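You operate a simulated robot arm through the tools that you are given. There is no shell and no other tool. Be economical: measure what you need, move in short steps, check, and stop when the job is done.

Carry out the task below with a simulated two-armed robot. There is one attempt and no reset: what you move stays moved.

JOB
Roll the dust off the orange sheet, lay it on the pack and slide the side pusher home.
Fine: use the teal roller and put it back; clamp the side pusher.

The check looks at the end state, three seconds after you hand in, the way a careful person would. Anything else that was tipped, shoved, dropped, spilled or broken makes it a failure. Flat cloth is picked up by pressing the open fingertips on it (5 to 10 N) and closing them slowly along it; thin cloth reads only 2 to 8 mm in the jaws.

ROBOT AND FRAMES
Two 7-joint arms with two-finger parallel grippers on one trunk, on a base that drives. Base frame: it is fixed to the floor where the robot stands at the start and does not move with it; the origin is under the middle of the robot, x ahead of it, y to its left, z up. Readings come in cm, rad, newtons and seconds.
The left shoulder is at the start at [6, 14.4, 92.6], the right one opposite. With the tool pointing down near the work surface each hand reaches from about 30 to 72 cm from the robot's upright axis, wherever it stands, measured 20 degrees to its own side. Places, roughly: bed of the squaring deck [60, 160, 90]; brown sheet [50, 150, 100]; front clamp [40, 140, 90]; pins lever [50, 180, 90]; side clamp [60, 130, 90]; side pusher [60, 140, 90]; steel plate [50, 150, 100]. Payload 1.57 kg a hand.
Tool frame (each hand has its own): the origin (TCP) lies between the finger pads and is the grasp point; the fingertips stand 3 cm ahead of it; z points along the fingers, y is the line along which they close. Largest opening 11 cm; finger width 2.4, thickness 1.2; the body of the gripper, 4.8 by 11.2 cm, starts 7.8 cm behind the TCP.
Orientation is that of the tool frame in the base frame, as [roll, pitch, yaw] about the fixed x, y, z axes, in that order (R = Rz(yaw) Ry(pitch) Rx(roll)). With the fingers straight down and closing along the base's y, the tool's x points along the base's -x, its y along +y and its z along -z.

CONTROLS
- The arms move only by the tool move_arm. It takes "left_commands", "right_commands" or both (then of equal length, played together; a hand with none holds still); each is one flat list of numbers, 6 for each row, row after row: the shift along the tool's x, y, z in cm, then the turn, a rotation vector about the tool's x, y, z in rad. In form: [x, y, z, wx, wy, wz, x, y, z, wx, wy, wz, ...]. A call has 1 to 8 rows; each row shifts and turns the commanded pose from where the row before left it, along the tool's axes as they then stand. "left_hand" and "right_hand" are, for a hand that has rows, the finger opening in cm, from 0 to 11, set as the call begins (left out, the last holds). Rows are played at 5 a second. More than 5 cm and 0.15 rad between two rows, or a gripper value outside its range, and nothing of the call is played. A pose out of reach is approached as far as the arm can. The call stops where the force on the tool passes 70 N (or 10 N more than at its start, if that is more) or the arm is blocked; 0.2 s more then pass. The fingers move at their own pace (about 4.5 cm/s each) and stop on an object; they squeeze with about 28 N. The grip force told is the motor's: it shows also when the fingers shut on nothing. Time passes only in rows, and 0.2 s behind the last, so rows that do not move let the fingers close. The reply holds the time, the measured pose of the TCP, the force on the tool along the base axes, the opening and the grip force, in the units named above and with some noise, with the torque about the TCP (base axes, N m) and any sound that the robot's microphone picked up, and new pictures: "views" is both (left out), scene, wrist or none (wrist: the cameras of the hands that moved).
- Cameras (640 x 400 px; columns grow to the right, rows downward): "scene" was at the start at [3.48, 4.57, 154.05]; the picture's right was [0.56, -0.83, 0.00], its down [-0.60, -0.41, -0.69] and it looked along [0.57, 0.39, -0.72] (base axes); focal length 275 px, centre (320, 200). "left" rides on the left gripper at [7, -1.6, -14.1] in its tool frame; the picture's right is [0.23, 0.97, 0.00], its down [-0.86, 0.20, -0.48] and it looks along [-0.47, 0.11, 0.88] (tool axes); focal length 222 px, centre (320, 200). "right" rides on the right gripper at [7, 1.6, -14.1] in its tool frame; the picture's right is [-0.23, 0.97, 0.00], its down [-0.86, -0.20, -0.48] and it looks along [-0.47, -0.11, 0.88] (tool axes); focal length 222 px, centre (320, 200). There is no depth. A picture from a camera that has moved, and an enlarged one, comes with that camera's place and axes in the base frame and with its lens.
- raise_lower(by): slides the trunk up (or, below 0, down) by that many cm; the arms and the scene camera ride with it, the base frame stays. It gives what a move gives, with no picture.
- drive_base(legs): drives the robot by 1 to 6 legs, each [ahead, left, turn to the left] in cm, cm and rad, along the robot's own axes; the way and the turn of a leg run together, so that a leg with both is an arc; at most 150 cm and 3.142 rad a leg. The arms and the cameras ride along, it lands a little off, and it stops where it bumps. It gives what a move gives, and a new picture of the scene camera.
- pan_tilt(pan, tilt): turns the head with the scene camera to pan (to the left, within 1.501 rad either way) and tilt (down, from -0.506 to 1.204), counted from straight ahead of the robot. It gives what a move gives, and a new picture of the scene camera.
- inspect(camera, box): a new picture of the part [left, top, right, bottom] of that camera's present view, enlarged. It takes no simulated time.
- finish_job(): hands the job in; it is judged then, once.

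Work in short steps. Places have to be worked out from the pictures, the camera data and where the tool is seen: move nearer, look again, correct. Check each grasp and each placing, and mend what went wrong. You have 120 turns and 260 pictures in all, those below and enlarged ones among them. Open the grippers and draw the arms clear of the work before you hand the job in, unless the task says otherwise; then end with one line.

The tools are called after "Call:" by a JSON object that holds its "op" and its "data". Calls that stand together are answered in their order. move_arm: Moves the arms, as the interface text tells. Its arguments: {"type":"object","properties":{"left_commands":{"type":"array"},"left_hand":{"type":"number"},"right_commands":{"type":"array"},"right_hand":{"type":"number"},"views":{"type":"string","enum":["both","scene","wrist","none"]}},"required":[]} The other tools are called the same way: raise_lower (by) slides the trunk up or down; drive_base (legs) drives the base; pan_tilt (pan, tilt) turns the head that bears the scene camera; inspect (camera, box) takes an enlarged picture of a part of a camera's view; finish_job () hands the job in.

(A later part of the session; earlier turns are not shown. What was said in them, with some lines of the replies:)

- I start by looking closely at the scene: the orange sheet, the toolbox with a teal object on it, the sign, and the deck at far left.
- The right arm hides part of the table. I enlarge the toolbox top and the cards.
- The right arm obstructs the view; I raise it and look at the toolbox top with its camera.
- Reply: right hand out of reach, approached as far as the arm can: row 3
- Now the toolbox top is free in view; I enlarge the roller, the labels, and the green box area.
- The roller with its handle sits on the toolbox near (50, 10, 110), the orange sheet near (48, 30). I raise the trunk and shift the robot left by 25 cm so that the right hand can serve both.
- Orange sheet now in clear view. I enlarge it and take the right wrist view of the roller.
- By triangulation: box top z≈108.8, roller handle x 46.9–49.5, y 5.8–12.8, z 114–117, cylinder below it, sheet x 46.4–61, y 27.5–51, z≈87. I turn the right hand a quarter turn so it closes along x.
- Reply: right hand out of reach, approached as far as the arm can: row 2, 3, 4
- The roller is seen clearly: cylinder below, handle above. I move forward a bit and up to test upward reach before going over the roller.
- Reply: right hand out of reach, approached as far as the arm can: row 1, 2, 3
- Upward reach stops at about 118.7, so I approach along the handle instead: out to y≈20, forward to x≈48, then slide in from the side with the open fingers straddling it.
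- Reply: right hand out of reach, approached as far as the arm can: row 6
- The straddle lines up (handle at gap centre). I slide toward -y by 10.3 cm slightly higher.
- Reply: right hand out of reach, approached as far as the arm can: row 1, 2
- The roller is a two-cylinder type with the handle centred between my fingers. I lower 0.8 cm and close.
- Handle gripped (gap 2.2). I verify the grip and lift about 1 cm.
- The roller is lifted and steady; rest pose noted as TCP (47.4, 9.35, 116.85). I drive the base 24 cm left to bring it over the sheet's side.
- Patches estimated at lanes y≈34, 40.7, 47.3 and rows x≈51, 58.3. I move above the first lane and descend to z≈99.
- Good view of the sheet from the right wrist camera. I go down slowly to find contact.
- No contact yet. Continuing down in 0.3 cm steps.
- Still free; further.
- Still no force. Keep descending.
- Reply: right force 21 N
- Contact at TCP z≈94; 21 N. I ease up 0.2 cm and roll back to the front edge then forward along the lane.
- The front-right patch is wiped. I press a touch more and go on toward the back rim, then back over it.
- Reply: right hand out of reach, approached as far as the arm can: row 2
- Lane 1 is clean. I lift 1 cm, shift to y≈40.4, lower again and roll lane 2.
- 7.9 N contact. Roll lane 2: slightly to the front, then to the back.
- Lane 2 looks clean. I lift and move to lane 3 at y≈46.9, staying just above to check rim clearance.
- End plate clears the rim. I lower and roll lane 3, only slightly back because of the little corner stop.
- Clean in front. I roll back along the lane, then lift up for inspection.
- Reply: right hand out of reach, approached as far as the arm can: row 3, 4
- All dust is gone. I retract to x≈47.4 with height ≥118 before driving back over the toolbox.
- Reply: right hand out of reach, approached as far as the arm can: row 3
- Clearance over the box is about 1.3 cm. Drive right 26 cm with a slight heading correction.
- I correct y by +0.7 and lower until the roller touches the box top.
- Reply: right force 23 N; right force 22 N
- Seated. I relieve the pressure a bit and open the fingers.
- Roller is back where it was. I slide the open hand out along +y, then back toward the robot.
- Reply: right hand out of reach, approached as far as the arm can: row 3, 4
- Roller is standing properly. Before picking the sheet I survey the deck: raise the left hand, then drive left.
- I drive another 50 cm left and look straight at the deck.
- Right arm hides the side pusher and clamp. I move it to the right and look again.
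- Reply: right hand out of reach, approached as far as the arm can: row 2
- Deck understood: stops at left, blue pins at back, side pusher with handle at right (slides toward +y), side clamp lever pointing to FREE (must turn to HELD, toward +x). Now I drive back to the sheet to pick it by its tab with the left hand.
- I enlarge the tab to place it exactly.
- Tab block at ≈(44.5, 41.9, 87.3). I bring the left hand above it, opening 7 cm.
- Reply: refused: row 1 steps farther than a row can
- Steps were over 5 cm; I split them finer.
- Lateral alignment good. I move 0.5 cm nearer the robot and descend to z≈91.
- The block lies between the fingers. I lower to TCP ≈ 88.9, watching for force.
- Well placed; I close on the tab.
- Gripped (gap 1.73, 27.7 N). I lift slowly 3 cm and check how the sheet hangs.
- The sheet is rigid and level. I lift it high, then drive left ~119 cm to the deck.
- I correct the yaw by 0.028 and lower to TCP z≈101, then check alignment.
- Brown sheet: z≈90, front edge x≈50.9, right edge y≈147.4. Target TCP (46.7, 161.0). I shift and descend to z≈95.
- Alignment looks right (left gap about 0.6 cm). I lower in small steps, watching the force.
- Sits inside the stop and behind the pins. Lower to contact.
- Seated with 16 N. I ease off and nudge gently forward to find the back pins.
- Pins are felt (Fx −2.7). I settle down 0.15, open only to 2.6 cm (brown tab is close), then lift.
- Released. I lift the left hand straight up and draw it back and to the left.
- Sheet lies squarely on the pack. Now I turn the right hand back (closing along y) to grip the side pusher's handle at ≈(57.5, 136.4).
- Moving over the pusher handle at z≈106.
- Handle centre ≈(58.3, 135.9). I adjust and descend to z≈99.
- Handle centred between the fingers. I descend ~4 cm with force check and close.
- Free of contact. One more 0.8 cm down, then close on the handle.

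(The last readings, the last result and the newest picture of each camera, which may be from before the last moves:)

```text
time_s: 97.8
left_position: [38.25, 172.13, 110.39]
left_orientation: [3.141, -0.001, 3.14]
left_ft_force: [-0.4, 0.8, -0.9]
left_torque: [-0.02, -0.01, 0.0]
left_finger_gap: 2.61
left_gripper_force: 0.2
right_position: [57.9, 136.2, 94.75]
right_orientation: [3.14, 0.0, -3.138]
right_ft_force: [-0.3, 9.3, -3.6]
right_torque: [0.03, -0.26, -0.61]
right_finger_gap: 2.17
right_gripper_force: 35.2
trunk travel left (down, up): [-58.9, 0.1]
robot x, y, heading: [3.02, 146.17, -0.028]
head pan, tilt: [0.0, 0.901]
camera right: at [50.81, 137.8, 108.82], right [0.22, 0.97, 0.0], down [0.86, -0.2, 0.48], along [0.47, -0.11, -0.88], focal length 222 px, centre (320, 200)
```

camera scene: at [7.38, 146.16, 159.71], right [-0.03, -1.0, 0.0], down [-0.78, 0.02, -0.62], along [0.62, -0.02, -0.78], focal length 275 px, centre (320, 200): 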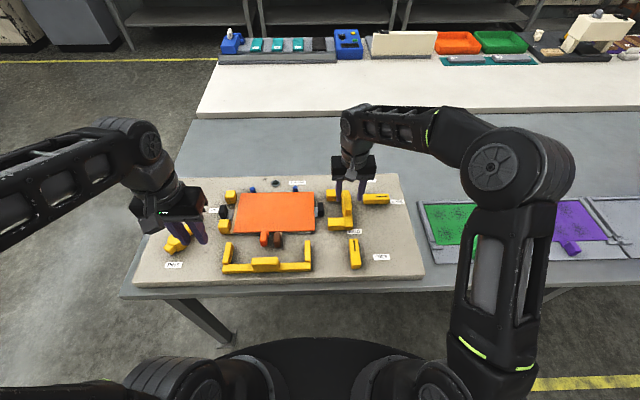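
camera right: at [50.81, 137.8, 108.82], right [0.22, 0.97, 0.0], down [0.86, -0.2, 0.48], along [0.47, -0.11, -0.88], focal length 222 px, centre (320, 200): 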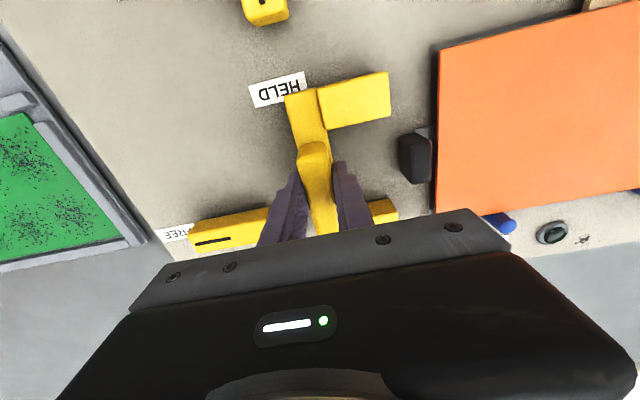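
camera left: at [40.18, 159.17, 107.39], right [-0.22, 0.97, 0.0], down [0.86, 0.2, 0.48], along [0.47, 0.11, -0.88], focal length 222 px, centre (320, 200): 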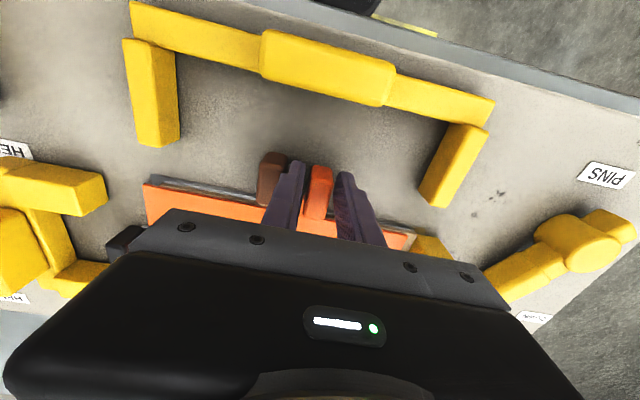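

The handle holds, but my left finger would run close to the plate's black tab at the end. Better to push from the right side with closed fingers: I release, lift, move 3 cm to the right.

Call:
{"op": "move_arm", "data": {"right_commands": [0, 0, 0, 0, 0, 0, 0, 0, 0, 0, 0, 0, 0, 0, -2, 0, 0, 0, 0, 0, -2, 0, 0, 0, 0, 0, -1, 0, 0, 0, 0, -3.5, 0, 0, 0, 0], "right_hand": 4.5, "views": "none"}}

Call:
{"op": "move_arm", "data": {"right_commands": [0, 0, 0, 0, 0, 0, 0, 0, 0, 0, 0, 0, 0, 0, 0, 0, 0, 0], "right_hand": 0, "views": "both"}}

Call:
{"op": "inspect", "data": {"camera": "scene", "box": [300, 140, 420, 240]}}

```text
time_s: 99.2
left_position: [38.26, 171.98, 110.38]
left_orientation: [3.137, 0.001, 3.139]
left_ft_force: [0.2, -0.2, 0.3]
left_torque: [0.07, -0.01, -0.02]
left_finger_gap: 2.61
left_gripper_force: 0.1
right_position: [57.92, 132.6, 99.61]
right_orientation: [3.141, 0.001, -3.136]
right_ft_force: [0.5, 0.0, 0.4]
right_torque: [-0.02, 0.02, -0.04]
right_finger_gap: 4.5
right_gripper_force: 0.0
trunk travel left (down, up): [-58.9, 0.1]
robot x, y, heading: [3.29, 146.48, -0.031]
head pan, tilt: [0.0, 0.901]
```

```text
time_s: 100.0
left_position: [38.32, 171.92, 110.39]
left_orientation: [3.14, 0.001, 3.139]
left_ft_force: [0.5, -0.8, -0.1]
left_torque: [0.01, 0.0, 0.01]
left_finger_gap: 2.59
left_gripper_force: 0.0
right_position: [57.93, 132.65, 99.66]
right_orientation: [-3.141, 0.001, -3.136]
right_ft_force: [-0.6, 0.1, -0.6]
right_torque: [-0.01, 0.0, -0.02]
right_finger_gap: 0.0
right_gripper_force: 13.9
trunk travel left (down, up): [-58.9, 0.1]
robot x, y, heading: [2.97, 146.38, -0.026]
head pan, tilt: [0.0, 0.901]
camera scene: at [7.39, 146.14, 159.71], right [-0.03, -1.0, 0.0], down [-0.78, 0.02, -0.62], along [0.62, -0.02, -0.78], focal length 275 px, centre (320, 200)
camera right: at [50.85, 134.13, 113.76], right [0.22, 0.97, 0.0], down [0.86, -0.2, 0.48], along [0.47, -0.11, -0.88], focal length 222 px, centre (320, 200)
```

scene: 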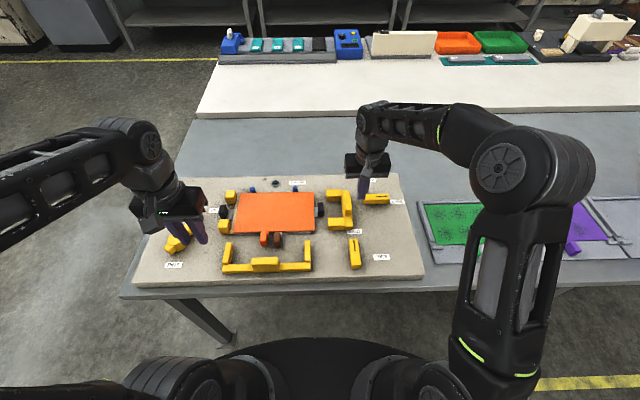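
right: 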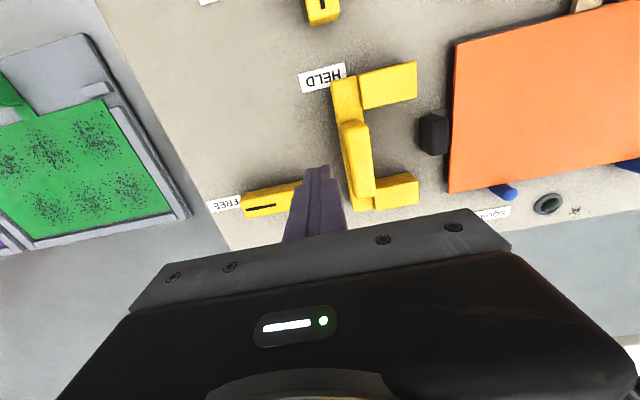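

```text
4.00 times, centred on (360, 190) of scene
camera zoom: at [7.39, 146.14, 159.71], right [-0.03, -1.0, 0.0], down [-0.78, 0.02, -0.62], along [0.62, -0.02, -0.78], focal length 1099 px, centre (160, 240)
```

zoom: 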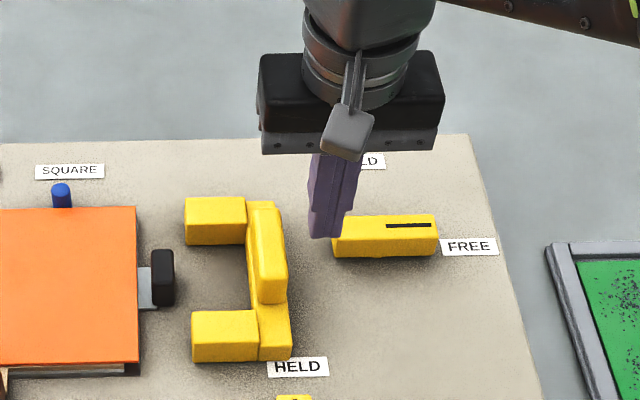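

I lower beside the pusher to TCP z≈94 and push toward +y in steps.

Call:
{"op": "move_arm", "data": {"right_commands": [0, 0, 2, 0, 0, 0, 0, 0, 2, 0, 0, 0, 0, 0, 1.5, 0, 0, 0, 0, 0.7, 0, 0, 0, 0, 0, 0.7, 0, 0, 0, 0, 0, 0, 0, 0, 0, 0], "views": "none"}}

Call:
{"op": "move_arm", "data": {"right_commands": [0, 0.6, 0, 0, 0, 0, 0, 0.6, 0, 0, 0, 0, 0, 0.6, 0, 0, 0, 0, 0, 0, 0, 0, 0, 0], "views": "both"}}

Call:
{"op": "inspect", "data": {"camera": "scene", "box": [210, 160, 410, 290]}}

```text
time_s: 101.4
left_position: [38.21, 171.93, 110.37]
left_orientation: [3.141, -0.002, 3.14]
left_ft_force: [-0.5, 0.5, -0.8]
left_torque: [0.04, -0.02, 0.01]
left_finger_gap: 2.58
left_gripper_force: 0.1
right_position: [57.92, 134.06, 94.07]
right_orientation: [3.141, 0.002, -3.135]
right_ft_force: [0.6, -0.2, -0.8]
right_torque: [0.02, -0.02, 0.01]
right_finger_gap: 0.01
right_gripper_force: 21.0
trunk travel left (down, up): [-58.9, 0.1]
robot x, y, heading: [2.61, 146.33, -0.029]
head pan, tilt: [0.0, 0.901]
```

```text
time_s: 102.4
left_position: [38.3, 171.99, 110.43]
left_orientation: [-3.141, 0.002, 3.14]
left_ft_force: [0.5, 0.3, -1.4]
left_torque: [-0.02, 0.01, 0.02]
left_finger_gap: 2.62
left_gripper_force: 0.1
right_position: [57.92, 135.74, 94.25]
right_orientation: [3.14, 0.001, -3.137]
right_ft_force: [1.1, -0.6, -0.3]
right_torque: [0.04, -0.01, -0.02]
right_finger_gap: 0.0
right_gripper_force: 20.7
trunk travel left (down, up): [-58.9, 0.1]
robot x, y, heading: [2.89, 146.35, -0.027]
head pan, tilt: [0.0, 0.901]
camera scene: at [7.39, 146.13, 159.71], right [-0.03, -1.0, 0.0], down [-0.78, 0.02, -0.62], along [0.62, -0.02, -0.78], focal length 275 px, centre (320, 200)
camera right: at [50.79, 137.35, 108.28], right [0.22, 0.97, 0.0], down [0.86, -0.2, 0.48], along [0.47, -0.11, -0.88], focal length 222 px, centre (320, 200)
```

scene: 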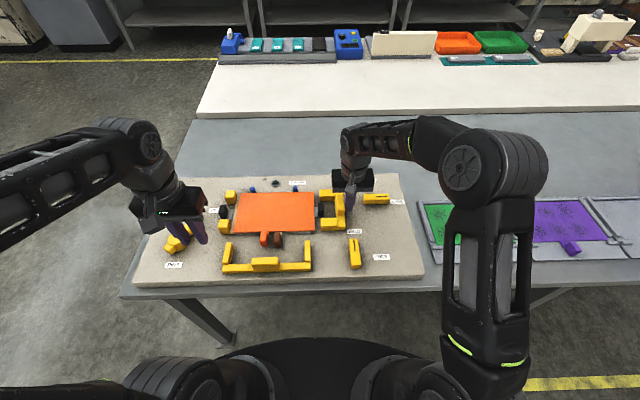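
right: 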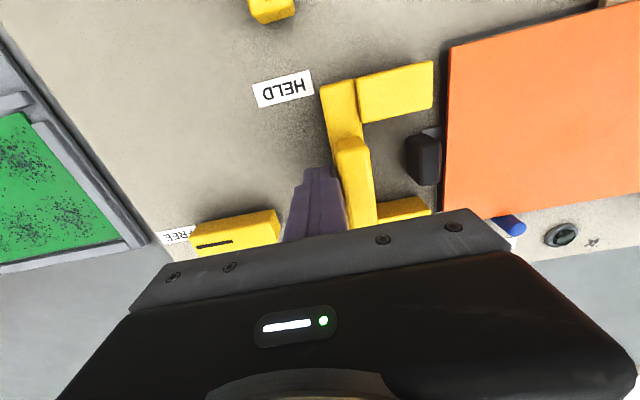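

```text
3.08 times, centred on (310, 225) of scene
camera zoom: at [7.39, 146.13, 159.71], right [-0.03, -1.0, 0.0], down [-0.78, 0.02, -0.62], along [0.62, -0.02, -0.78], focal length 846 px, centre (351, 123)
```

zoom: 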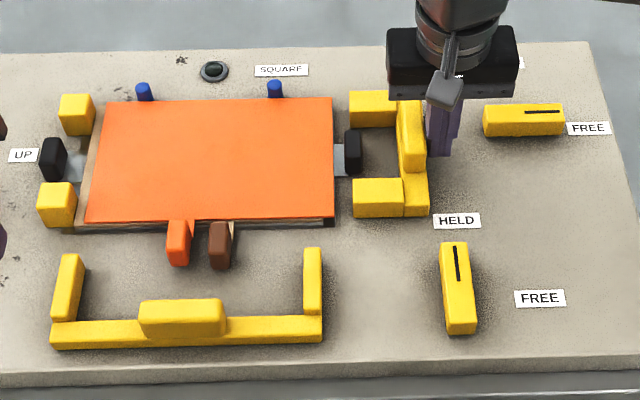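

The pusher slides freely; about 1.6 cm to the sheet plus ~0.7 to the stop. Push on 1.5 cm.

Call:
{"op": "move_arm", "data": {"right_commands": [0, 0.5, 0, 0, 0, 0, 0, 0.5, 0, 0, 0, 0, 0, 0.5, 0, 0, 0, 0, 0, 0, 0, 0, 0, 0], "views": "none"}}

Call:
{"op": "move_arm", "data": {"right_commands": [0, 0.3, 0, 0, 0, 0, 0, 0.2, 0, 0, 0, 0, 0, 0, 0, 0, 0, 0], "views": "none"}}

Call:
{"op": "inspect", "data": {"camera": "scene", "box": [210, 160, 410, 290]}}

```text
time_s: 103.4
left_position: [38.16, 171.9, 110.32]
left_orientation: [-3.14, 0.0, 3.141]
left_ft_force: [-0.2, -0.3, -0.3]
left_torque: [0.0, 0.01, 0.0]
left_finger_gap: 2.62
left_gripper_force: 0.1
right_position: [57.95, 137.33, 94.09]
right_orientation: [3.142, 0.003, -3.136]
right_ft_force: [-0.6, -0.3, 0.1]
right_torque: [-0.03, 0.03, 0.0]
right_finger_gap: 0.0
right_gripper_force: 21.5
trunk travel left (down, up): [-58.9, 0.1]
robot x, y, heading: [2.98, 146.36, -0.028]
head pan, tilt: [0.0, 0.901]
```

```text
time_s: 104.2
left_position: [38.29, 172.0, 110.41]
left_orientation: [-3.142, 0.001, 3.14]
left_ft_force: [0.1, -0.5, 0.5]
left_torque: [0.0, -0.01, 0.0]
left_finger_gap: 2.57
left_gripper_force: 0.1
right_position: [57.86, 137.67, 94.03]
right_orientation: [3.14, 0.001, -3.136]
right_ft_force: [-0.3, -1.7, 0.1]
right_torque: [0.0, 0.02, -0.04]
right_finger_gap: 0.0
right_gripper_force: 21.2
trunk travel left (down, up): [-58.9, 0.1]
robot x, y, heading: [2.85, 146.43, -0.025]
head pan, tilt: [0.0, 0.901]
```

```text
3.08 times, centred on (310, 225) of scene
camera zoom: at [7.4, 146.14, 159.71], right [-0.03, -1.0, 0.0], down [-0.78, 0.02, -0.62], along [0.62, -0.02, -0.78], focal length 846 px, centre (351, 123)
```

zoom: 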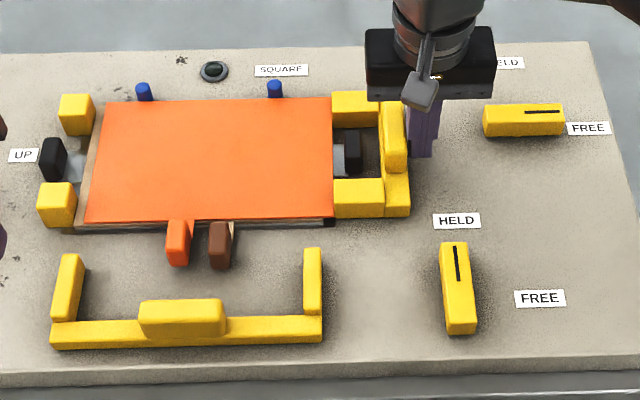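

Arms are now touching the sheet edge. I continue in 0.2 cm steps until it seats against the stops.

Call:
{"op": "move_arm", "data": {"right_commands": [0, 0.2, 0, 0, 0, 0, 0, 0.2, 0, 0, 0, 0, 0, 0, 0, 0, 0, 0], "views": "none"}}

Call:
{"op": "move_arm", "data": {"right_commands": [0, 0.2, 0, 0, 0, 0, 0, 0, 0, 0, 0, 0], "views": "none"}}

Call:
{"op": "inspect", "data": {"camera": "scene", "box": [210, 160, 410, 290]}}

```text
time_s: 105.0
left_position: [38.35, 171.94, 110.4]
left_orientation: [3.14, 0.001, 3.14]
left_ft_force: [-0.4, -0.6, 0.4]
left_torque: [-0.01, 0.0, 0.02]
left_finger_gap: 2.6
left_gripper_force: 0.1
right_position: [57.69, 138.33, 94.16]
right_orientation: [-3.142, 0.002, -3.137]
right_ft_force: [-0.1, -0.7, -0.2]
right_torque: [-0.01, 0.01, -0.01]
right_finger_gap: 0.04
right_gripper_force: 20.9
trunk travel left (down, up): [-58.9, 0.1]
robot x, y, heading: [2.97, 146.14, -0.026]
head pan, tilt: [0.0, 0.901]
```

```text
time_s: 105.6
left_position: [38.25, 171.96, 110.34]
left_orientation: [-3.14, 0.001, 3.14]
left_ft_force: [-0.2, 0.1, -0.3]
left_torque: [-0.01, -0.01, 0.0]
left_finger_gap: 2.6
left_gripper_force: 0.0
right_position: [57.82, 138.31, 94.34]
right_orientation: [-3.141, 0.001, -3.136]
right_ft_force: [0.6, -0.4, 0.5]
right_torque: [0.03, -0.02, 0.01]
right_finger_gap: 0.03
right_gripper_force: 21.3
trunk travel left (down, up): [-58.9, 0.1]
robot x, y, heading: [3.11, 146.38, -0.028]
head pan, tilt: [0.0, 0.901]
```

```text
3.08 times, centred on (310, 225) of scene
camera zoom: at [7.39, 146.13, 159.71], right [-0.03, -1.0, 0.0], down [-0.78, 0.02, -0.62], along [0.62, -0.02, -0.78], focal length 846 px, centre (351, 123)
```

zoom: 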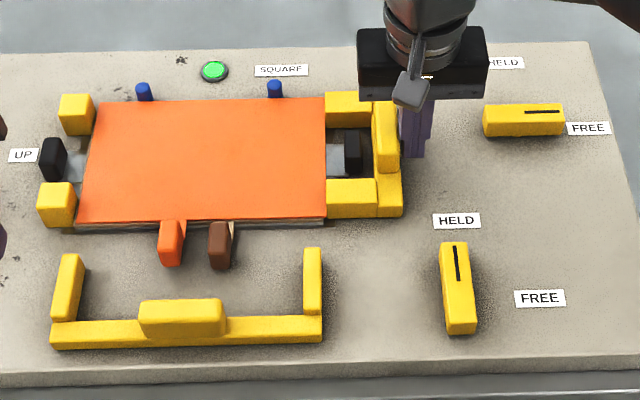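

The SQUARE lamp is green again. I nudge a bit more to feel firm seating.

Call:
{"op": "move_arm", "data": {"right_commands": [0, 0.15, 0, 0, 0, 0, 0, 0, 0, 0, 0, 0], "views": "none"}}

Call:
{"op": "move_arm", "data": {"right_commands": [0, 0.15, 0, 0, 0, 0, 0, 0, 0, 0, 0, 0], "views": "none"}}

Call:
{"op": "inspect", "data": {"camera": "scene", "box": [210, 160, 410, 290]}}

```text
time_s: 106.2
left_position: [38.35, 171.9, 110.44]
left_orientation: [-3.141, 0.001, 3.139]
left_ft_force: [-0.4, -0.7, -0.3]
left_torque: [-0.01, 0.0, -0.02]
left_finger_gap: 2.63
left_gripper_force: 0.0
right_position: [57.93, 138.66, 94.33]
right_orientation: [-3.141, 0.001, -3.137]
right_ft_force: [-0.4, -1.2, -1.1]
right_torque: [0.02, 0.01, -0.03]
right_finger_gap: 0.0
right_gripper_force: 21.6
trunk travel left (down, up): [-58.9, 0.1]
robot x, y, heading: [3.1, 146.15, -0.031]
head pan, tilt: [0.0, 0.901]
```

```text
time_s: 106.8
left_position: [38.22, 172.08, 110.32]
left_orientation: [3.141, 0.0, 3.14]
left_ft_force: [0.0, -0.2, 0.1]
left_torque: [0.0, -0.03, 0.0]
left_finger_gap: 2.59
left_gripper_force: 0.0
right_position: [57.83, 138.68, 94.26]
right_orientation: [3.141, 0.002, -3.138]
right_ft_force: [-1.0, -2.3, -1.2]
right_torque: [-0.01, 0.04, -0.01]
right_finger_gap: 0.03
right_gripper_force: 21.1
trunk travel left (down, up): [-58.9, 0.1]
robot x, y, heading: [2.96, 146.28, -0.03]
head pan, tilt: [0.0, 0.901]
```

```text
3.08 times, centred on (310, 225) of scene
camera zoom: at [7.41, 146.12, 159.71], right [-0.03, -1.0, 0.0], down [-0.78, 0.02, -0.62], along [0.62, -0.02, -0.78], focal length 846 px, centre (351, 123)
```

zoom: 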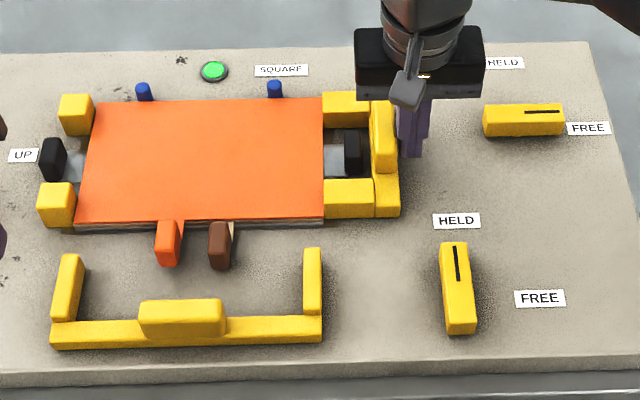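

It still yields a little; two more small pushes until a firm stop.

Call:
{"op": "move_arm", "data": {"right_commands": [0, 0.15, 0, 0, 0, 0, 0, 0, 0, 0, 0, 0], "views": "none"}}

Call:
{"op": "move_arm", "data": {"right_commands": [0, 0.15, 0, 0, 0, 0, 0, 0, 0, 0, 0, 0], "views": "none"}}

Call:
{"op": "inspect", "data": {"camera": "scene", "box": [210, 160, 410, 290]}}

```text
time_s: 107.4
left_position: [38.27, 171.96, 110.38]
left_orientation: [3.139, 0.0, 3.139]
left_ft_force: [-0.1, -0.1, -0.5]
left_torque: [-0.02, 0.0, 0.0]
left_finger_gap: 2.57
left_gripper_force: 0.2
right_position: [57.93, 138.72, 94.24]
right_orientation: [-3.141, 0.0, -3.138]
right_ft_force: [-1.4, -9.6, 2.2]
right_torque: [0.09, 0.01, -0.11]
right_finger_gap: 0.0
right_gripper_force: 20.9
trunk travel left (down, up): [-58.9, 0.1]
robot x, y, heading: [3.18, 146.43, -0.031]
head pan, tilt: [0.0, 0.901]
```

```text
time_s: 108.0
left_position: [38.29, 171.77, 110.35]
left_orientation: [3.139, -0.002, 3.137]
left_ft_force: [-0.5, -0.4, -0.9]
left_torque: [0.01, 0.02, 0.01]
left_finger_gap: 2.59
left_gripper_force: 0.1
right_position: [57.82, 138.72, 94.26]
right_orientation: [-3.141, -0.001, -3.14]
right_ft_force: [0.6, -17.1, 4.7]
right_torque: [0.17, -0.03, -0.27]
right_finger_gap: 0.0
right_gripper_force: 20.8
trunk travel left (down, up): [-58.9, 0.1]
robot x, y, heading: [2.99, 146.03, -0.036]
head pan, tilt: [0.0, 0.901]
```

```text
3.08 times, centred on (310, 225) of scene
camera zoom: at [7.37, 145.89, 159.71], right [-0.03, -1.0, 0.0], down [-0.78, 0.03, -0.62], along [0.62, -0.02, -0.78], focal length 846 px, centre (351, 123)
```

zoom: 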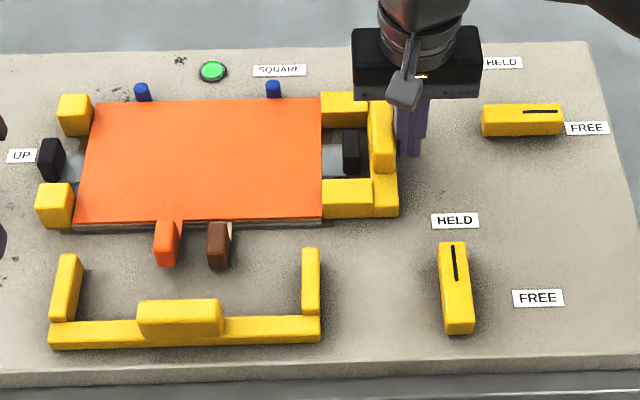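

Hard stop at 17 N: pusher is home and lamp green. I back off, lift, and start turning the hand so it closes along x for the clamp lever (bar centre ≈(61.8, 126.2)).

Call:
{"op": "move_arm", "data": {"right_commands": [0, -0.8, 0, 0, 0, 0, 0, -1, -1, 0, 0, 0, 0, -1, -4, 0, 0, 0, 0, -1.5, -4, 0, 0, 0, 0, -2, -3, 0, 0, 0.145, 0, -2, 0, 0, 0, 0.145, 0.56, -1.9, 0, 0, 0, 0.145, 0.85, -1.8, 0, 0, 0, 0.145], "right_hand": 0, "views": "none"}}

Call:
{"op": "move_arm", "data": {"right_commands": [0, 0, 0, 0, 0, 0.145, 0, 0, 0, 0, 0, 0.145, 0, 0, 0, 0, 0, 0.145, 0, 0, 0, 0, 0, 0.145, 0, 0, 0, 0, 0, 0.145, 0, 0, 0, 0, 0, 0.145, 0, 0, 0, 0, 0, 0.13, 0, 0, 0, 0, 0, 0], "right_hand": 6, "views": "both"}}

```text
time_s: 109.8
left_position: [38.27, 172.0, 110.43]
left_orientation: [-3.141, 0.001, 3.14]
left_ft_force: [0.6, 0.1, 0.0]
left_torque: [0.0, 0.03, -0.02]
left_finger_gap: 2.58
left_gripper_force: 0.1
right_position: [55.03, 128.09, 106.17]
right_orientation: [3.14, 0.001, 2.564]
right_ft_force: [-0.5, 0.2, -0.1]
right_torque: [0.01, 0.01, 0.02]
right_finger_gap: 0.02
right_gripper_force: 21.0
trunk travel left (down, up): [-58.9, 0.1]
robot x, y, heading: [2.63, 146.16, -0.031]
head pan, tilt: [0.0, 0.901]
```

```text
time_s: 111.6
left_position: [38.27, 171.98, 110.19]
left_orientation: [-3.14, 0.001, 3.14]
left_ft_force: [-0.1, 0.5, 0.3]
left_torque: [0.0, 0.02, -0.01]
left_finger_gap: 2.57
left_gripper_force: 0.1
right_position: [54.99, 127.76, 106.28]
right_orientation: [3.139, 0.001, 1.564]
right_ft_force: [-0.7, -0.5, 0.3]
right_torque: [0.02, -0.01, -0.01]
right_finger_gap: 5.99
right_gripper_force: 0.0
trunk travel left (down, up): [-58.9, 0.1]
robot x, y, heading: [2.89, 146.18, -0.026]
head pan, tilt: [0.0, 0.901]
camera scene: at [7.39, 146.15, 159.71], right [-0.03, -1.0, 0.0], down [-0.78, 0.02, -0.62], along [0.62, -0.02, -0.78], focal length 275 px, centre (320, 200)
camera right: at [56.58, 134.75, 120.32], right [0.97, -0.23, 0.0], down [-0.21, -0.85, 0.48], along [-0.11, -0.47, -0.88], focal length 222 px, centre (320, 200)
```

scene: 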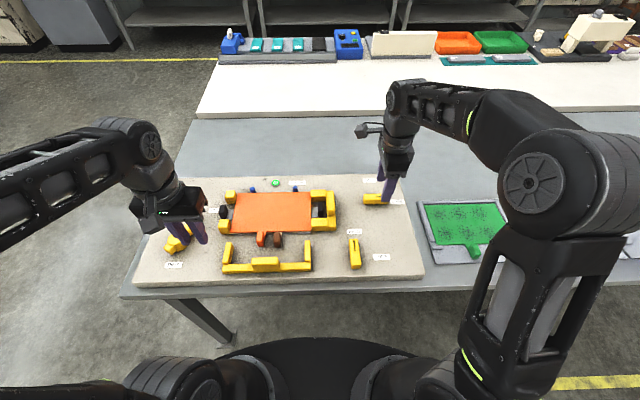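
right: 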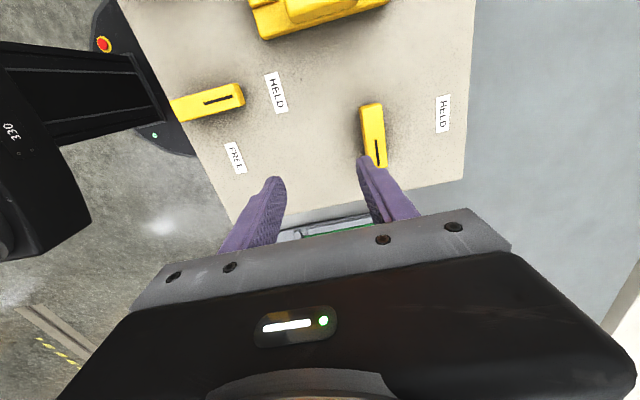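

Lever centre ≈(62.1, 126.5). I go above it and descend to z≈98.

Call:
{"op": "move_arm", "data": {"right_commands": [-0.6, 3.6, 1, 0, 0, 0, -0.6, 3.5, 2, 0, 0, 0, 0, 0, 2.5, 0, 0, 0, 0, 0, 2.5, 0, 0, 0, 0, 0, 0, 0, 0, 0], "views": "both"}}

Call:
{"op": "inspect", "data": {"camera": "right", "box": [200, 60, 440, 240]}}

Call:
{"op": "inspect", "data": {"camera": "scene", "box": [320, 130, 440, 230]}}

```text
time_s: 112.8
left_position: [38.24, 171.98, 110.36]
left_orientation: [-3.141, -0.001, 3.139]
left_ft_force: [0.3, -0.6, -0.2]
left_torque: [-0.02, 0.02, 0.02]
left_finger_gap: 2.59
left_gripper_force: 0.1
right_position: [62.14, 126.75, 98.12]
right_orientation: [3.14, -0.001, 1.564]
right_ft_force: [-0.3, -0.7, 0.6]
right_torque: [0.02, -0.02, -0.02]
right_finger_gap: 6.02
right_gripper_force: 0.0
trunk travel left (down, up): [-58.9, 0.1]
robot x, y, heading: [3.62, 146.3, -0.03]
head pan, tilt: [0.0, 0.901]
camera scene: at [7.35, 146.15, 159.71], right [-0.03, -1.0, 0.0], down [-0.78, 0.02, -0.62], along [0.62, -0.02, -0.78], focal length 275 px, centre (320, 200)
camera right: at [63.7, 133.58, 112.24], right [0.97, -0.23, 0.0], down [-0.2, -0.85, 0.48], along [-0.11, -0.47, -0.88], focal length 222 px, centre (320, 200)
```

scene: 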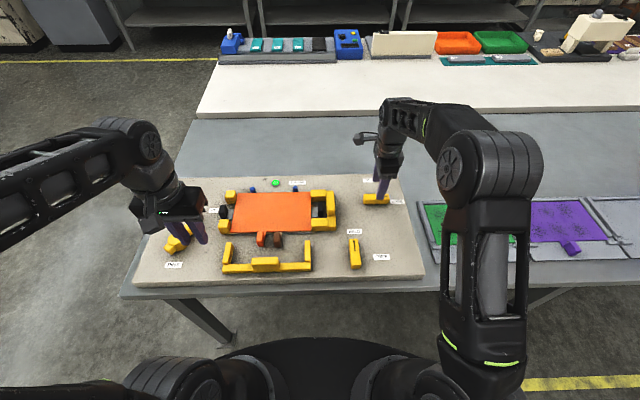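
right: 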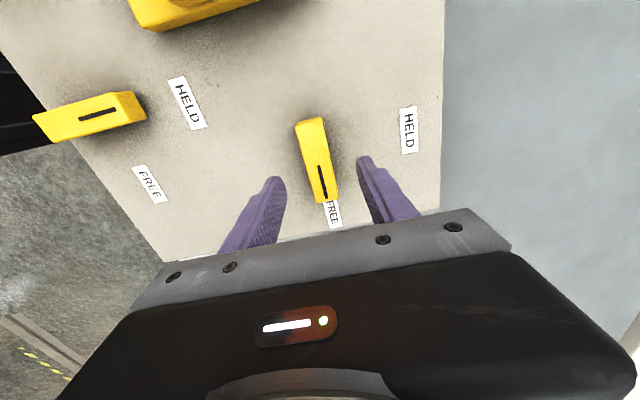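

```text
2.22 times, centred on (320, 150) of right
camera zoom: at [63.7, 133.58, 112.24], right [0.97, -0.23, 0.0], down [-0.2, -0.85, 0.48], along [-0.11, -0.47, -0.88], focal length 494 px, centre (320, 311)
```

zoom: 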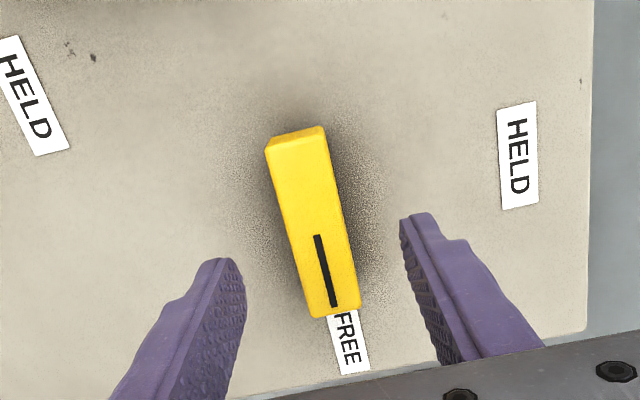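

```text
4.00 times, centred on (380, 180) of scene
camera zoom: at [7.35, 146.15, 159.71], right [-0.03, -1.0, 0.0], down [-0.78, 0.02, -0.62], along [0.62, -0.02, -0.78], focal length 1099 px, centre (80, 280)
```

zoom: 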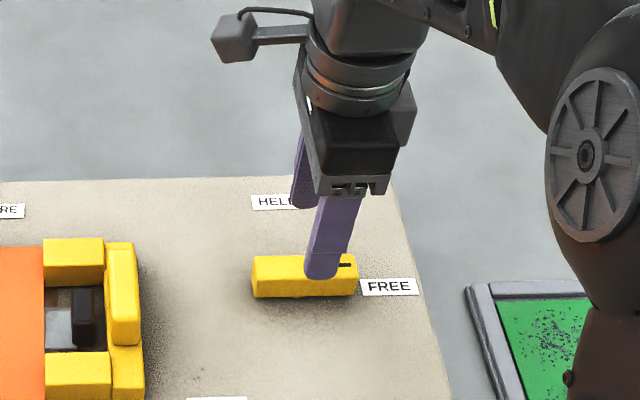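

Lever well between fingers. I descend 5 cm with force check.

Call:
{"op": "move_arm", "data": {"right_commands": [-0.2, -0.2, 2, 0, 0, 0, 0, 0, 1.5, 0, 0, 0, 0, 0, 1, 0, 0, 0, 0, 0, 0.6, 0, 0, 0, 0, 0, 0, 0, 0, 0], "views": "wrist"}}

Call:
{"op": "inspect", "data": {"camera": "scene", "box": [320, 130, 440, 230]}}

```text
time_s: 114.0
left_position: [38.25, 172.0, 110.31]
left_orientation: [-3.141, -0.001, 3.14]
left_ft_force: [0.6, 0.2, -0.2]
left_torque: [0.01, 0.01, 0.04]
left_finger_gap: 2.6
left_gripper_force: 0.1
right_position: [61.91, 126.42, 93.07]
right_orientation: [3.14, -0.001, 1.564]
right_ft_force: [-0.3, -0.6, -0.7]
right_torque: [-0.01, -0.05, 0.05]
right_finger_gap: 6.03
right_gripper_force: 0.1
trunk travel left (down, up): [-58.9, 0.1]
robot x, y, heading: [2.84, 146.29, -0.028]
head pan, tilt: [0.0, 0.901]
camera right: at [63.43, 133.28, 107.22], right [0.97, -0.23, 0.0], down [-0.2, -0.85, 0.48], along [-0.11, -0.47, -0.88], focal length 222 px, centre (320, 200)
```

right: 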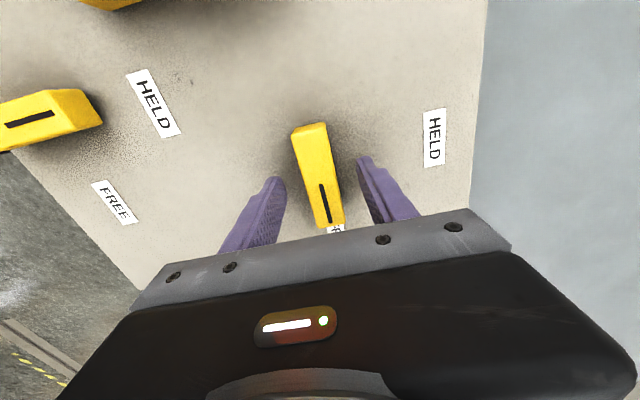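

```text
4.00 times, centred on (380, 180) of scene
camera zoom: at [7.39, 146.16, 159.71], right [-0.03, -1.0, 0.0], down [-0.78, 0.02, -0.62], along [0.62, -0.02, -0.78], focal length 1099 px, centre (80, 280)
```

zoom: 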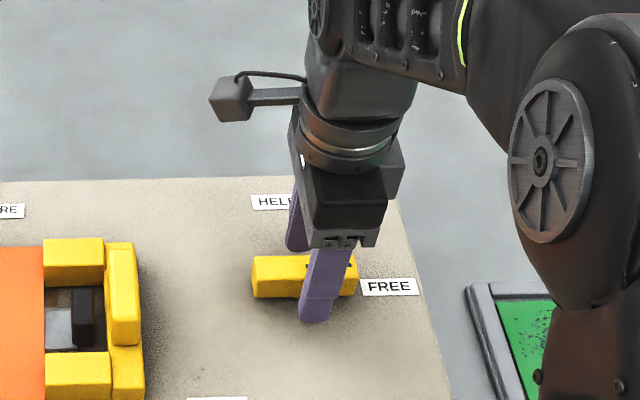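

Tips are beside the lever at its middle. Close on it.

Call:
{"op": "move_arm", "data": {"right_commands": [0, 0, 0, 0, 0, 0, 0, 0, 0, 0, 0, 0, 0, 0, 0, 0, 0, 0, 0, 0, 0, 0, 0, 0, 0, 0, 0, 0, 0, 0], "right_hand": 1, "views": "wrist"}}

```text
time_s: 115.2
left_position: [38.24, 171.93, 110.41]
left_orientation: [3.14, 0.001, 3.139]
left_ft_force: [0.3, 0.1, -0.9]
left_torque: [-0.03, 0.01, 0.02]
left_finger_gap: 2.61
left_gripper_force: 0.0
right_position: [62.02, 126.31, 93.12]
right_orientation: [3.14, 0.0, 1.565]
right_ft_force: [6.5, -0.9, 1.8]
right_torque: [0.05, 0.25, 0.25]
right_finger_gap: 2.48
right_gripper_force: 36.7
trunk travel left (down, up): [-58.9, 0.1]
robot x, y, heading: [3.05, 145.81, -0.029]
head pan, tilt: [0.0, 0.901]
camera right: at [63.51, 133.29, 107.24], right [0.97, -0.23, 0.0], down [-0.2, -0.85, 0.48], along [-0.11, -0.47, -0.88], focal length 222 px, centre (320, 200)
```

right: 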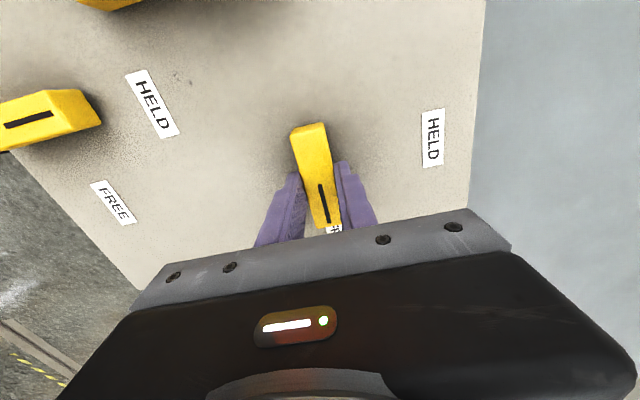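

Gripped (2.48 cm). I twist the lever by 0.3 rad (counter-clockwise seen from above) as a test.

Call:
{"op": "move_arm", "data": {"right_commands": [0, 0, 0, 0, 0, -0.1, 0, 0, 0, 0, 0, -0.1, 0, 0, 0, 0, 0, -0.1, 0, 0, 0, 0, 0, 0], "views": "wrist"}}

Call:
{"op": "inspect", "data": {"camera": "scene", "box": [320, 130, 440, 230]}}

```text
time_s: 116.2
left_position: [38.34, 171.94, 110.29]
left_orientation: [-3.141, -0.002, 3.141]
left_ft_force: [-0.2, 1.2, 1.2]
left_torque: [-0.02, 0.01, -0.01]
left_finger_gap: 2.61
left_gripper_force: 0.0
right_position: [62.17, 126.4, 93.01]
right_orientation: [3.137, 0.002, 1.867]
right_ft_force: [19.0, -1.0, 9.4]
right_torque: [0.73, 0.23, -0.13]
right_finger_gap: 2.52
right_gripper_force: 36.3
trunk travel left (down, up): [-58.9, 0.1]
robot x, y, heading: [2.93, 146.58, -0.03]
head pan, tilt: [0.0, 0.901]
camera right: at [61.5, 133.49, 107.23], right [1.0, 0.07, 0.01], down [0.06, -0.88, 0.48], along [0.04, -0.48, -0.88], focal length 222 px, centre (320, 200)
```

right: 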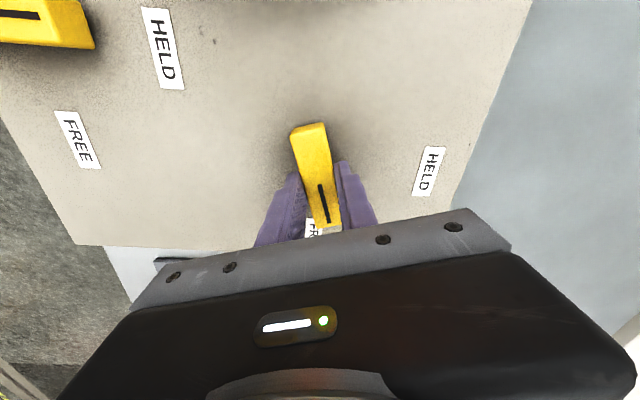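

```text
4.00 times, centred on (380, 180) of scene
camera zoom: at [7.59, 146.16, 159.71], right [-0.03, -1.0, 0.0], down [-0.78, 0.02, -0.62], along [0.62, -0.02, -0.78], focal length 1099 px, centre (80, 280)
```

zoom: 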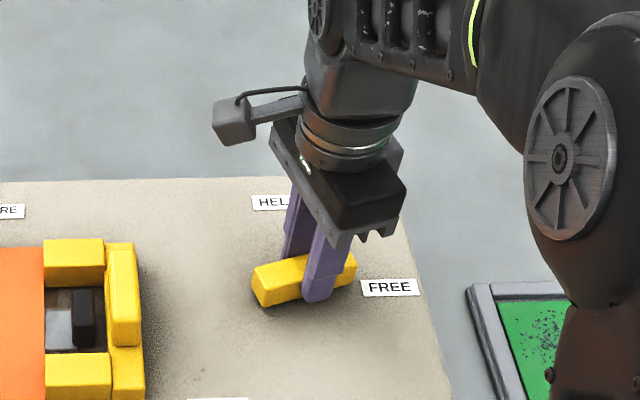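

It turns about its centre. I relieve the x-force by +0.2 cm and continue twisting.

Call:
{"op": "move_arm", "data": {"right_commands": [-0.06, 0.2, 0, 0, 0, -0.1, 0, 0, 0, 0, 0, -0.13, 0, 0, 0, 0, 0, -0.13, 0, 0, 0, 0, 0, -0.13, 0, 0, 0, 0, 0, 0], "views": "none"}}

Call:
{"op": "inspect", "data": {"camera": "scene", "box": [320, 130, 440, 230]}}

```text
time_s: 117.4
left_position: [38.36, 172.07, 110.35]
left_orientation: [-3.141, -0.002, 3.139]
left_ft_force: [0.8, 0.2, -1.4]
left_torque: [-0.02, 0.0, 0.01]
left_finger_gap: 2.6
left_gripper_force: 0.0
right_position: [62.31, 126.4, 93.16]
right_orientation: [3.138, 0.003, 2.36]
right_ft_force: [21.6, 7.6, 8.5]
right_torque: [0.46, 0.26, -0.12]
right_finger_gap: 2.49
right_gripper_force: 36.7
trunk travel left (down, up): [-58.9, 0.1]
robot x, y, heading: [3.19, 146.15, -0.031]
head pan, tilt: [0.0, 0.901]
```

```text
4.00 times, centred on (380, 180) of scene
camera zoom: at [7.63, 146.29, 159.7], right [-0.03, -1.0, 0.0], down [-0.78, 0.02, -0.62], along [0.62, -0.02, -0.78], focal length 1099 px, centre (80, 280)
```

zoom: 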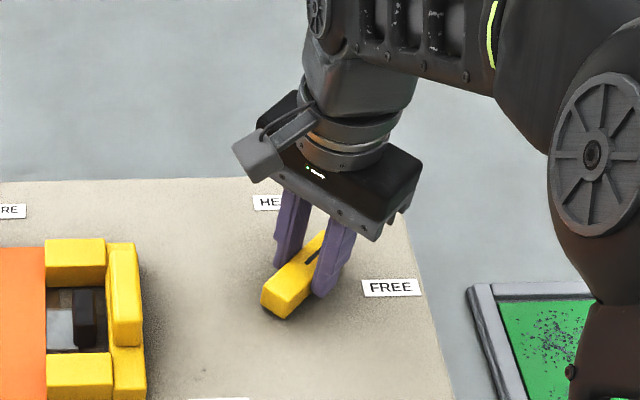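

Halfway. Continue the second half with another small correction.

Call:
{"op": "move_arm", "data": {"right_commands": [-0.07, 0.21, 0, 0, 0, -0.1, 0, 0, 0, 0, 0, -0.13, 0, 0, 0, 0, 0, -0.13, 0, 0, 0, 0, 0, -0.13, 0, 0, 0, 0, 0, 0], "views": "none"}}

Call:
{"op": "move_arm", "data": {"right_commands": [0, 0, 0, 0, 0, -0.1, 0, 0, 0, 0, 0, -0.1, 0, 0, 0, 0, 0, -0.09, 0, 0, 0, 0, 0, 0], "views": "wrist"}}

Call:
{"op": "inspect", "data": {"camera": "scene", "box": [320, 130, 440, 230]}}

```text
time_s: 118.6
left_position: [38.36, 172.15, 110.17]
left_orientation: [-3.14, -0.002, 3.14]
left_ft_force: [0.9, -0.7, -1.0]
left_torque: [0.0, 0.01, -0.01]
left_finger_gap: 2.58
left_gripper_force: 0.0
right_position: [62.51, 126.75, 92.98]
right_orientation: [3.139, 0.003, 2.849]
right_ft_force: [20.5, 15.5, 5.4]
right_torque: [0.31, -0.17, -0.1]
right_finger_gap: 2.5
right_gripper_force: 36.3
trunk travel left (down, up): [-58.9, 0.1]
robot x, y, heading: [2.82, 146.31, -0.027]
head pan, tilt: [0.0, 0.901]
```

```text
time_s: 119.6
left_position: [38.44, 172.15, 110.23]
left_orientation: [-3.14, -0.001, 3.141]
left_ft_force: [0.0, -0.6, 0.0]
left_torque: [-0.02, 0.0, 0.0]
left_finger_gap: 2.6
left_gripper_force: 0.0
right_position: [62.34, 127.06, 93.17]
right_orientation: [3.141, 0.003, 3.141]
right_ft_force: [18.9, 23.5, 2.2]
right_torque: [0.34, -0.01, -0.09]
right_finger_gap: 2.43
right_gripper_force: 36.9
trunk travel left (down, up): [-58.9, 0.1]
robot x, y, heading: [2.87, 146.59, -0.025]
head pan, tilt: [0.0, 0.901]
camera right: at [55.34, 128.52, 107.19], right [0.23, 0.97, 0.0], down [0.85, -0.2, 0.48], along [0.47, -0.11, -0.88], focal length 222 px, centre (320, 200)
```

right: 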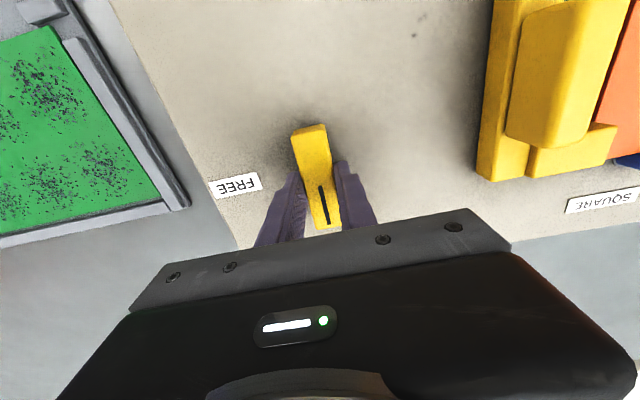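

```text
4.00 times, centred on (380, 180) of scene
camera zoom: at [7.64, 146.51, 159.7], right [-0.03, -1.0, 0.0], down [-0.78, 0.02, -0.62], along [0.62, -0.02, -0.78], focal length 1099 px, centre (80, 280)
```

zoom: 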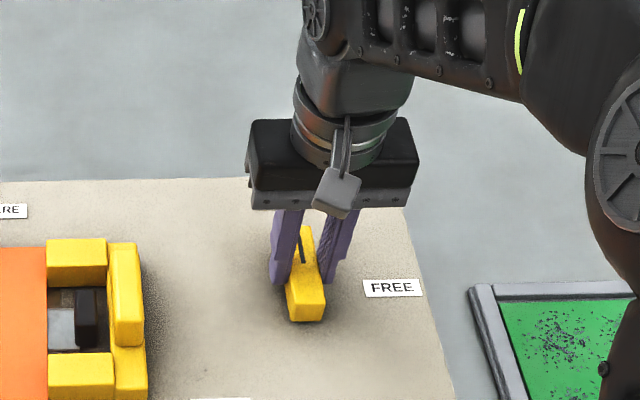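

Lever now points to HELD. I relieve the side forces, then open and check.

Call:
{"op": "move_arm", "data": {"right_commands": [-0.2, 0.25, 0, 0, 0, 0, 0, 0, 0, 0, 0, 0], "views": "none"}}

Call:
{"op": "move_arm", "data": {"right_commands": [0, 0, 0, 0, 0, 0, 0, 0, 0, 0, 0, 0, 0, 0, 0, 0, 0, 0], "right_hand": 5.5, "views": "wrist"}}

```text
time_s: 120.2
left_position: [38.37, 172.15, 110.24]
left_orientation: [-3.14, 0.001, 3.141]
left_ft_force: [0.9, 0.2, 1.0]
left_torque: [0.03, -0.01, 0.01]
left_finger_gap: 2.61
left_gripper_force: 0.0
right_position: [62.37, 126.95, 93.21]
right_orientation: [3.141, -0.001, 3.14]
right_ft_force: [4.5, 20.7, -4.2]
right_torque: [0.36, -1.22, -0.1]
right_finger_gap: 2.5
right_gripper_force: 37.0
trunk travel left (down, up): [-58.9, 0.1]
robot x, y, heading: [2.89, 146.29, -0.03]
head pan, tilt: [0.0, 0.901]
```

```text
time_s: 121.0
left_position: [38.21, 171.93, 110.42]
left_orientation: [3.141, 0.0, 3.14]
left_ft_force: [-0.5, 0.0, 0.4]
left_torque: [0.0, 0.01, 0.0]
left_finger_gap: 2.6
left_gripper_force: 0.0
right_position: [62.56, 126.61, 93.26]
right_orientation: [-3.141, 0.002, 3.136]
right_ft_force: [-0.8, -0.5, 0.3]
right_torque: [0.0, -0.01, 0.02]
right_finger_gap: 5.49
right_gripper_force: 0.0
trunk travel left (down, up): [-58.9, 0.1]
robot x, y, heading: [2.93, 145.98, -0.021]
head pan, tilt: [0.0, 0.901]
camera right: at [55.4, 128.25, 107.29], right [0.23, 0.97, 0.0], down [0.85, -0.2, 0.48], along [0.47, -0.11, -0.88], focal length 222 px, centre (320, 200)
```

right: 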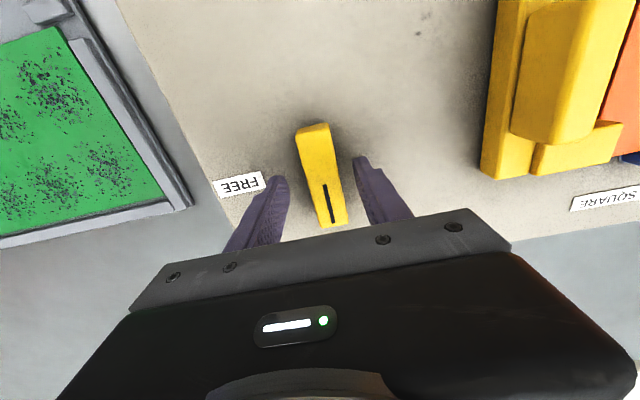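

Released without disturbance. I lift straight up and withdraw the right hand back and to the right.

Call:
{"op": "move_arm", "data": {"right_commands": [0, 0, -2, 0, 0, 0, 0, 0, -4, 0, 0, 0, 0, 0, -4, 0, 0, 0, 0, 0, -4, 0, 0, 0, 4, -2, -1, 0, 0, 0, 4, -2, 0, 0, 0, 0, 4, -2, 0, 0, 0, 0, 4, -2, 0, 0, 0, 0], "views": "scene"}}

Call:
{"op": "inspect", "data": {"camera": "scene", "box": [210, 160, 410, 290]}}

```text
time_s: 122.8
left_position: [38.23, 171.97, 110.37]
left_orientation: [3.141, 0.003, 3.14]
left_ft_force: [-0.6, -0.3, -0.3]
left_torque: [0.01, -0.01, 0.03]
left_finger_gap: 2.59
left_gripper_force: 0.1
right_position: [46.1, 118.63, 108.18]
right_orientation: [-3.141, 0.004, 3.137]
right_ft_force: [-1.1, 0.4, 0.6]
right_torque: [-0.01, -0.01, 0.04]
right_finger_gap: 5.51
right_gripper_force: 0.0
trunk travel left (down, up): [-58.9, 0.1]
robot x, y, heading: [3.03, 146.3, -0.033]
head pan, tilt: [0.0, 0.901]
camera scene: at [7.25, 146.1, 159.71], right [-0.03, -1.0, 0.0], down [-0.78, 0.02, -0.62], along [0.62, -0.02, -0.78], focal length 275 px, centre (320, 200)
```

scene: 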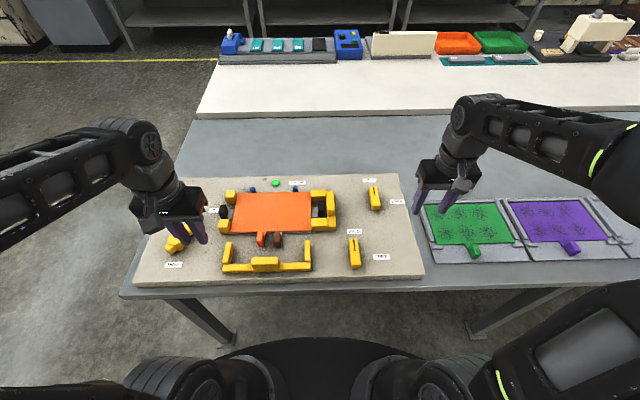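

```text
3.08 times, centred on (310, 225) of scene
camera zoom: at [7.25, 146.1, 159.71], right [-0.03, -1.0, 0.0], down [-0.78, 0.02, -0.62], along [0.62, -0.02, -0.78], focal length 846 px, centre (351, 123)
```

zoom: 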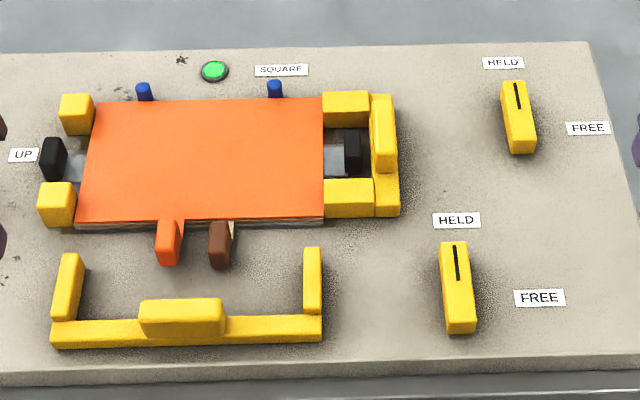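

Clamp is HELD, pusher home, lamp green. I draw both hands further back and open them.

Call:
{"op": "move_arm", "data": {"left_commands": [2, 0, -2, 0, 0, 0, 3, 0, -2, 0, 0, 0, 3, 0, -2, 0, 0, 0], "right_commands": [4, -1, 0, 0, 0, 0, 4, -1, -2, 0, 0, 0, 3, 0, -2, 0, 0, 0], "left_hand": 8, "right_hand": 8, "views": "scene"}}

Call:
{"op": "pan_tilt", "data": {"pan": -0.95, "tilt": 0.5}}

```text
time_s: 123.6
left_position: [29.96, 171.18, 116.25]
left_orientation: [3.139, 0.003, 3.134]
left_ft_force: [0.8, -0.5, -0.1]
left_torque: [0.1, -0.02, 0.03]
left_finger_gap: 8.01
left_gripper_force: 0.1
right_position: [35.1, 116.5, 111.78]
right_orientation: [3.139, 0.004, 3.134]
right_ft_force: [0.7, -1.1, 0.0]
right_torque: [0.03, -0.04, -0.04]
right_finger_gap: 7.99
right_gripper_force: 0.0
trunk travel left (down, up): [-58.9, 0.1]
robot x, y, heading: [2.99, 146.39, -0.026]
head pan, tilt: [0.0, 0.901]
camera scene: at [7.04, 145.68, 159.72], right [-0.03, -1.0, 0.0], down [-0.78, 0.03, -0.62], along [0.62, -0.02, -0.78], focal length 275 px, centre (320, 200)
```

scene: 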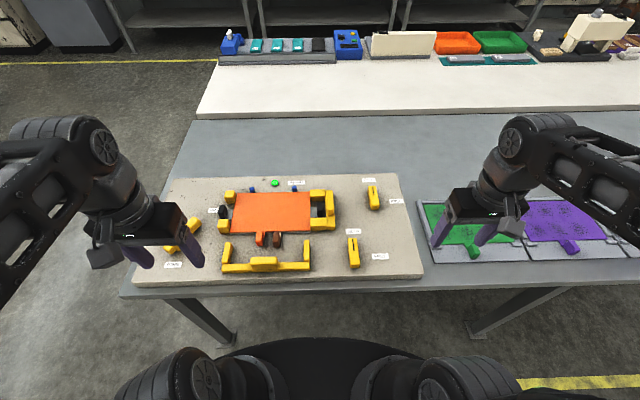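

```text
time_s: 124.8
left_position: [30.23, 171.64, 116.17]
left_orientation: [-3.141, 0.002, 3.136]
left_ft_force: [0.0, 0.3, 0.3]
left_torque: [0.0, 0.01, 0.01]
left_finger_gap: 8.01
left_gripper_force: 0.1
right_position: [35.39, 117.0, 111.73]
right_orientation: [3.14, 0.001, 3.136]
right_ft_force: [0.1, 0.3, 0.1]
right_torque: [0.02, 0.03, 0.02]
right_finger_gap: 8.01
right_gripper_force: 0.0
trunk travel left (down, up): [-58.9, 0.1]
robot x, y, heading: [2.89, 146.25, -0.029]
head pan, tilt: [-0.949, 0.499]
camera scene: at [4.89, 138.81, 163.09], right [-0.83, -0.56, 0.0], down [-0.27, 0.4, -0.88], along [0.49, -0.73, -0.48], focal length 275 px, centre (320, 200)
```

scene: 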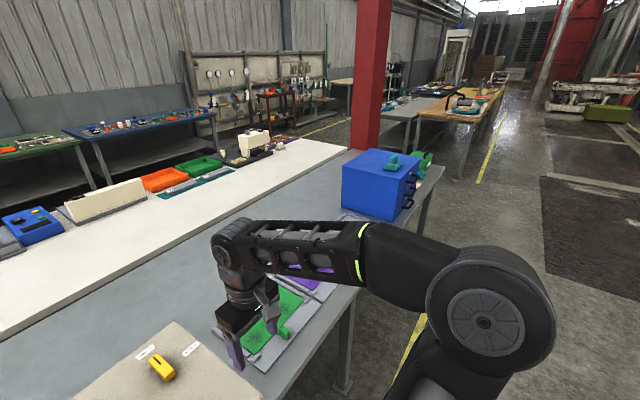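

The roller stands on the toolbox, the deck is as wanted and both hands are clear. I hand the job in.

Call:
{"op": "finish_job", "data": {}}

```text
The job is handed in.
```

The orange sheet was rolled clean, laid on the pack and squared. The side pusher is home with its clamp at HELD, and the teal roller is back on the toolbox.
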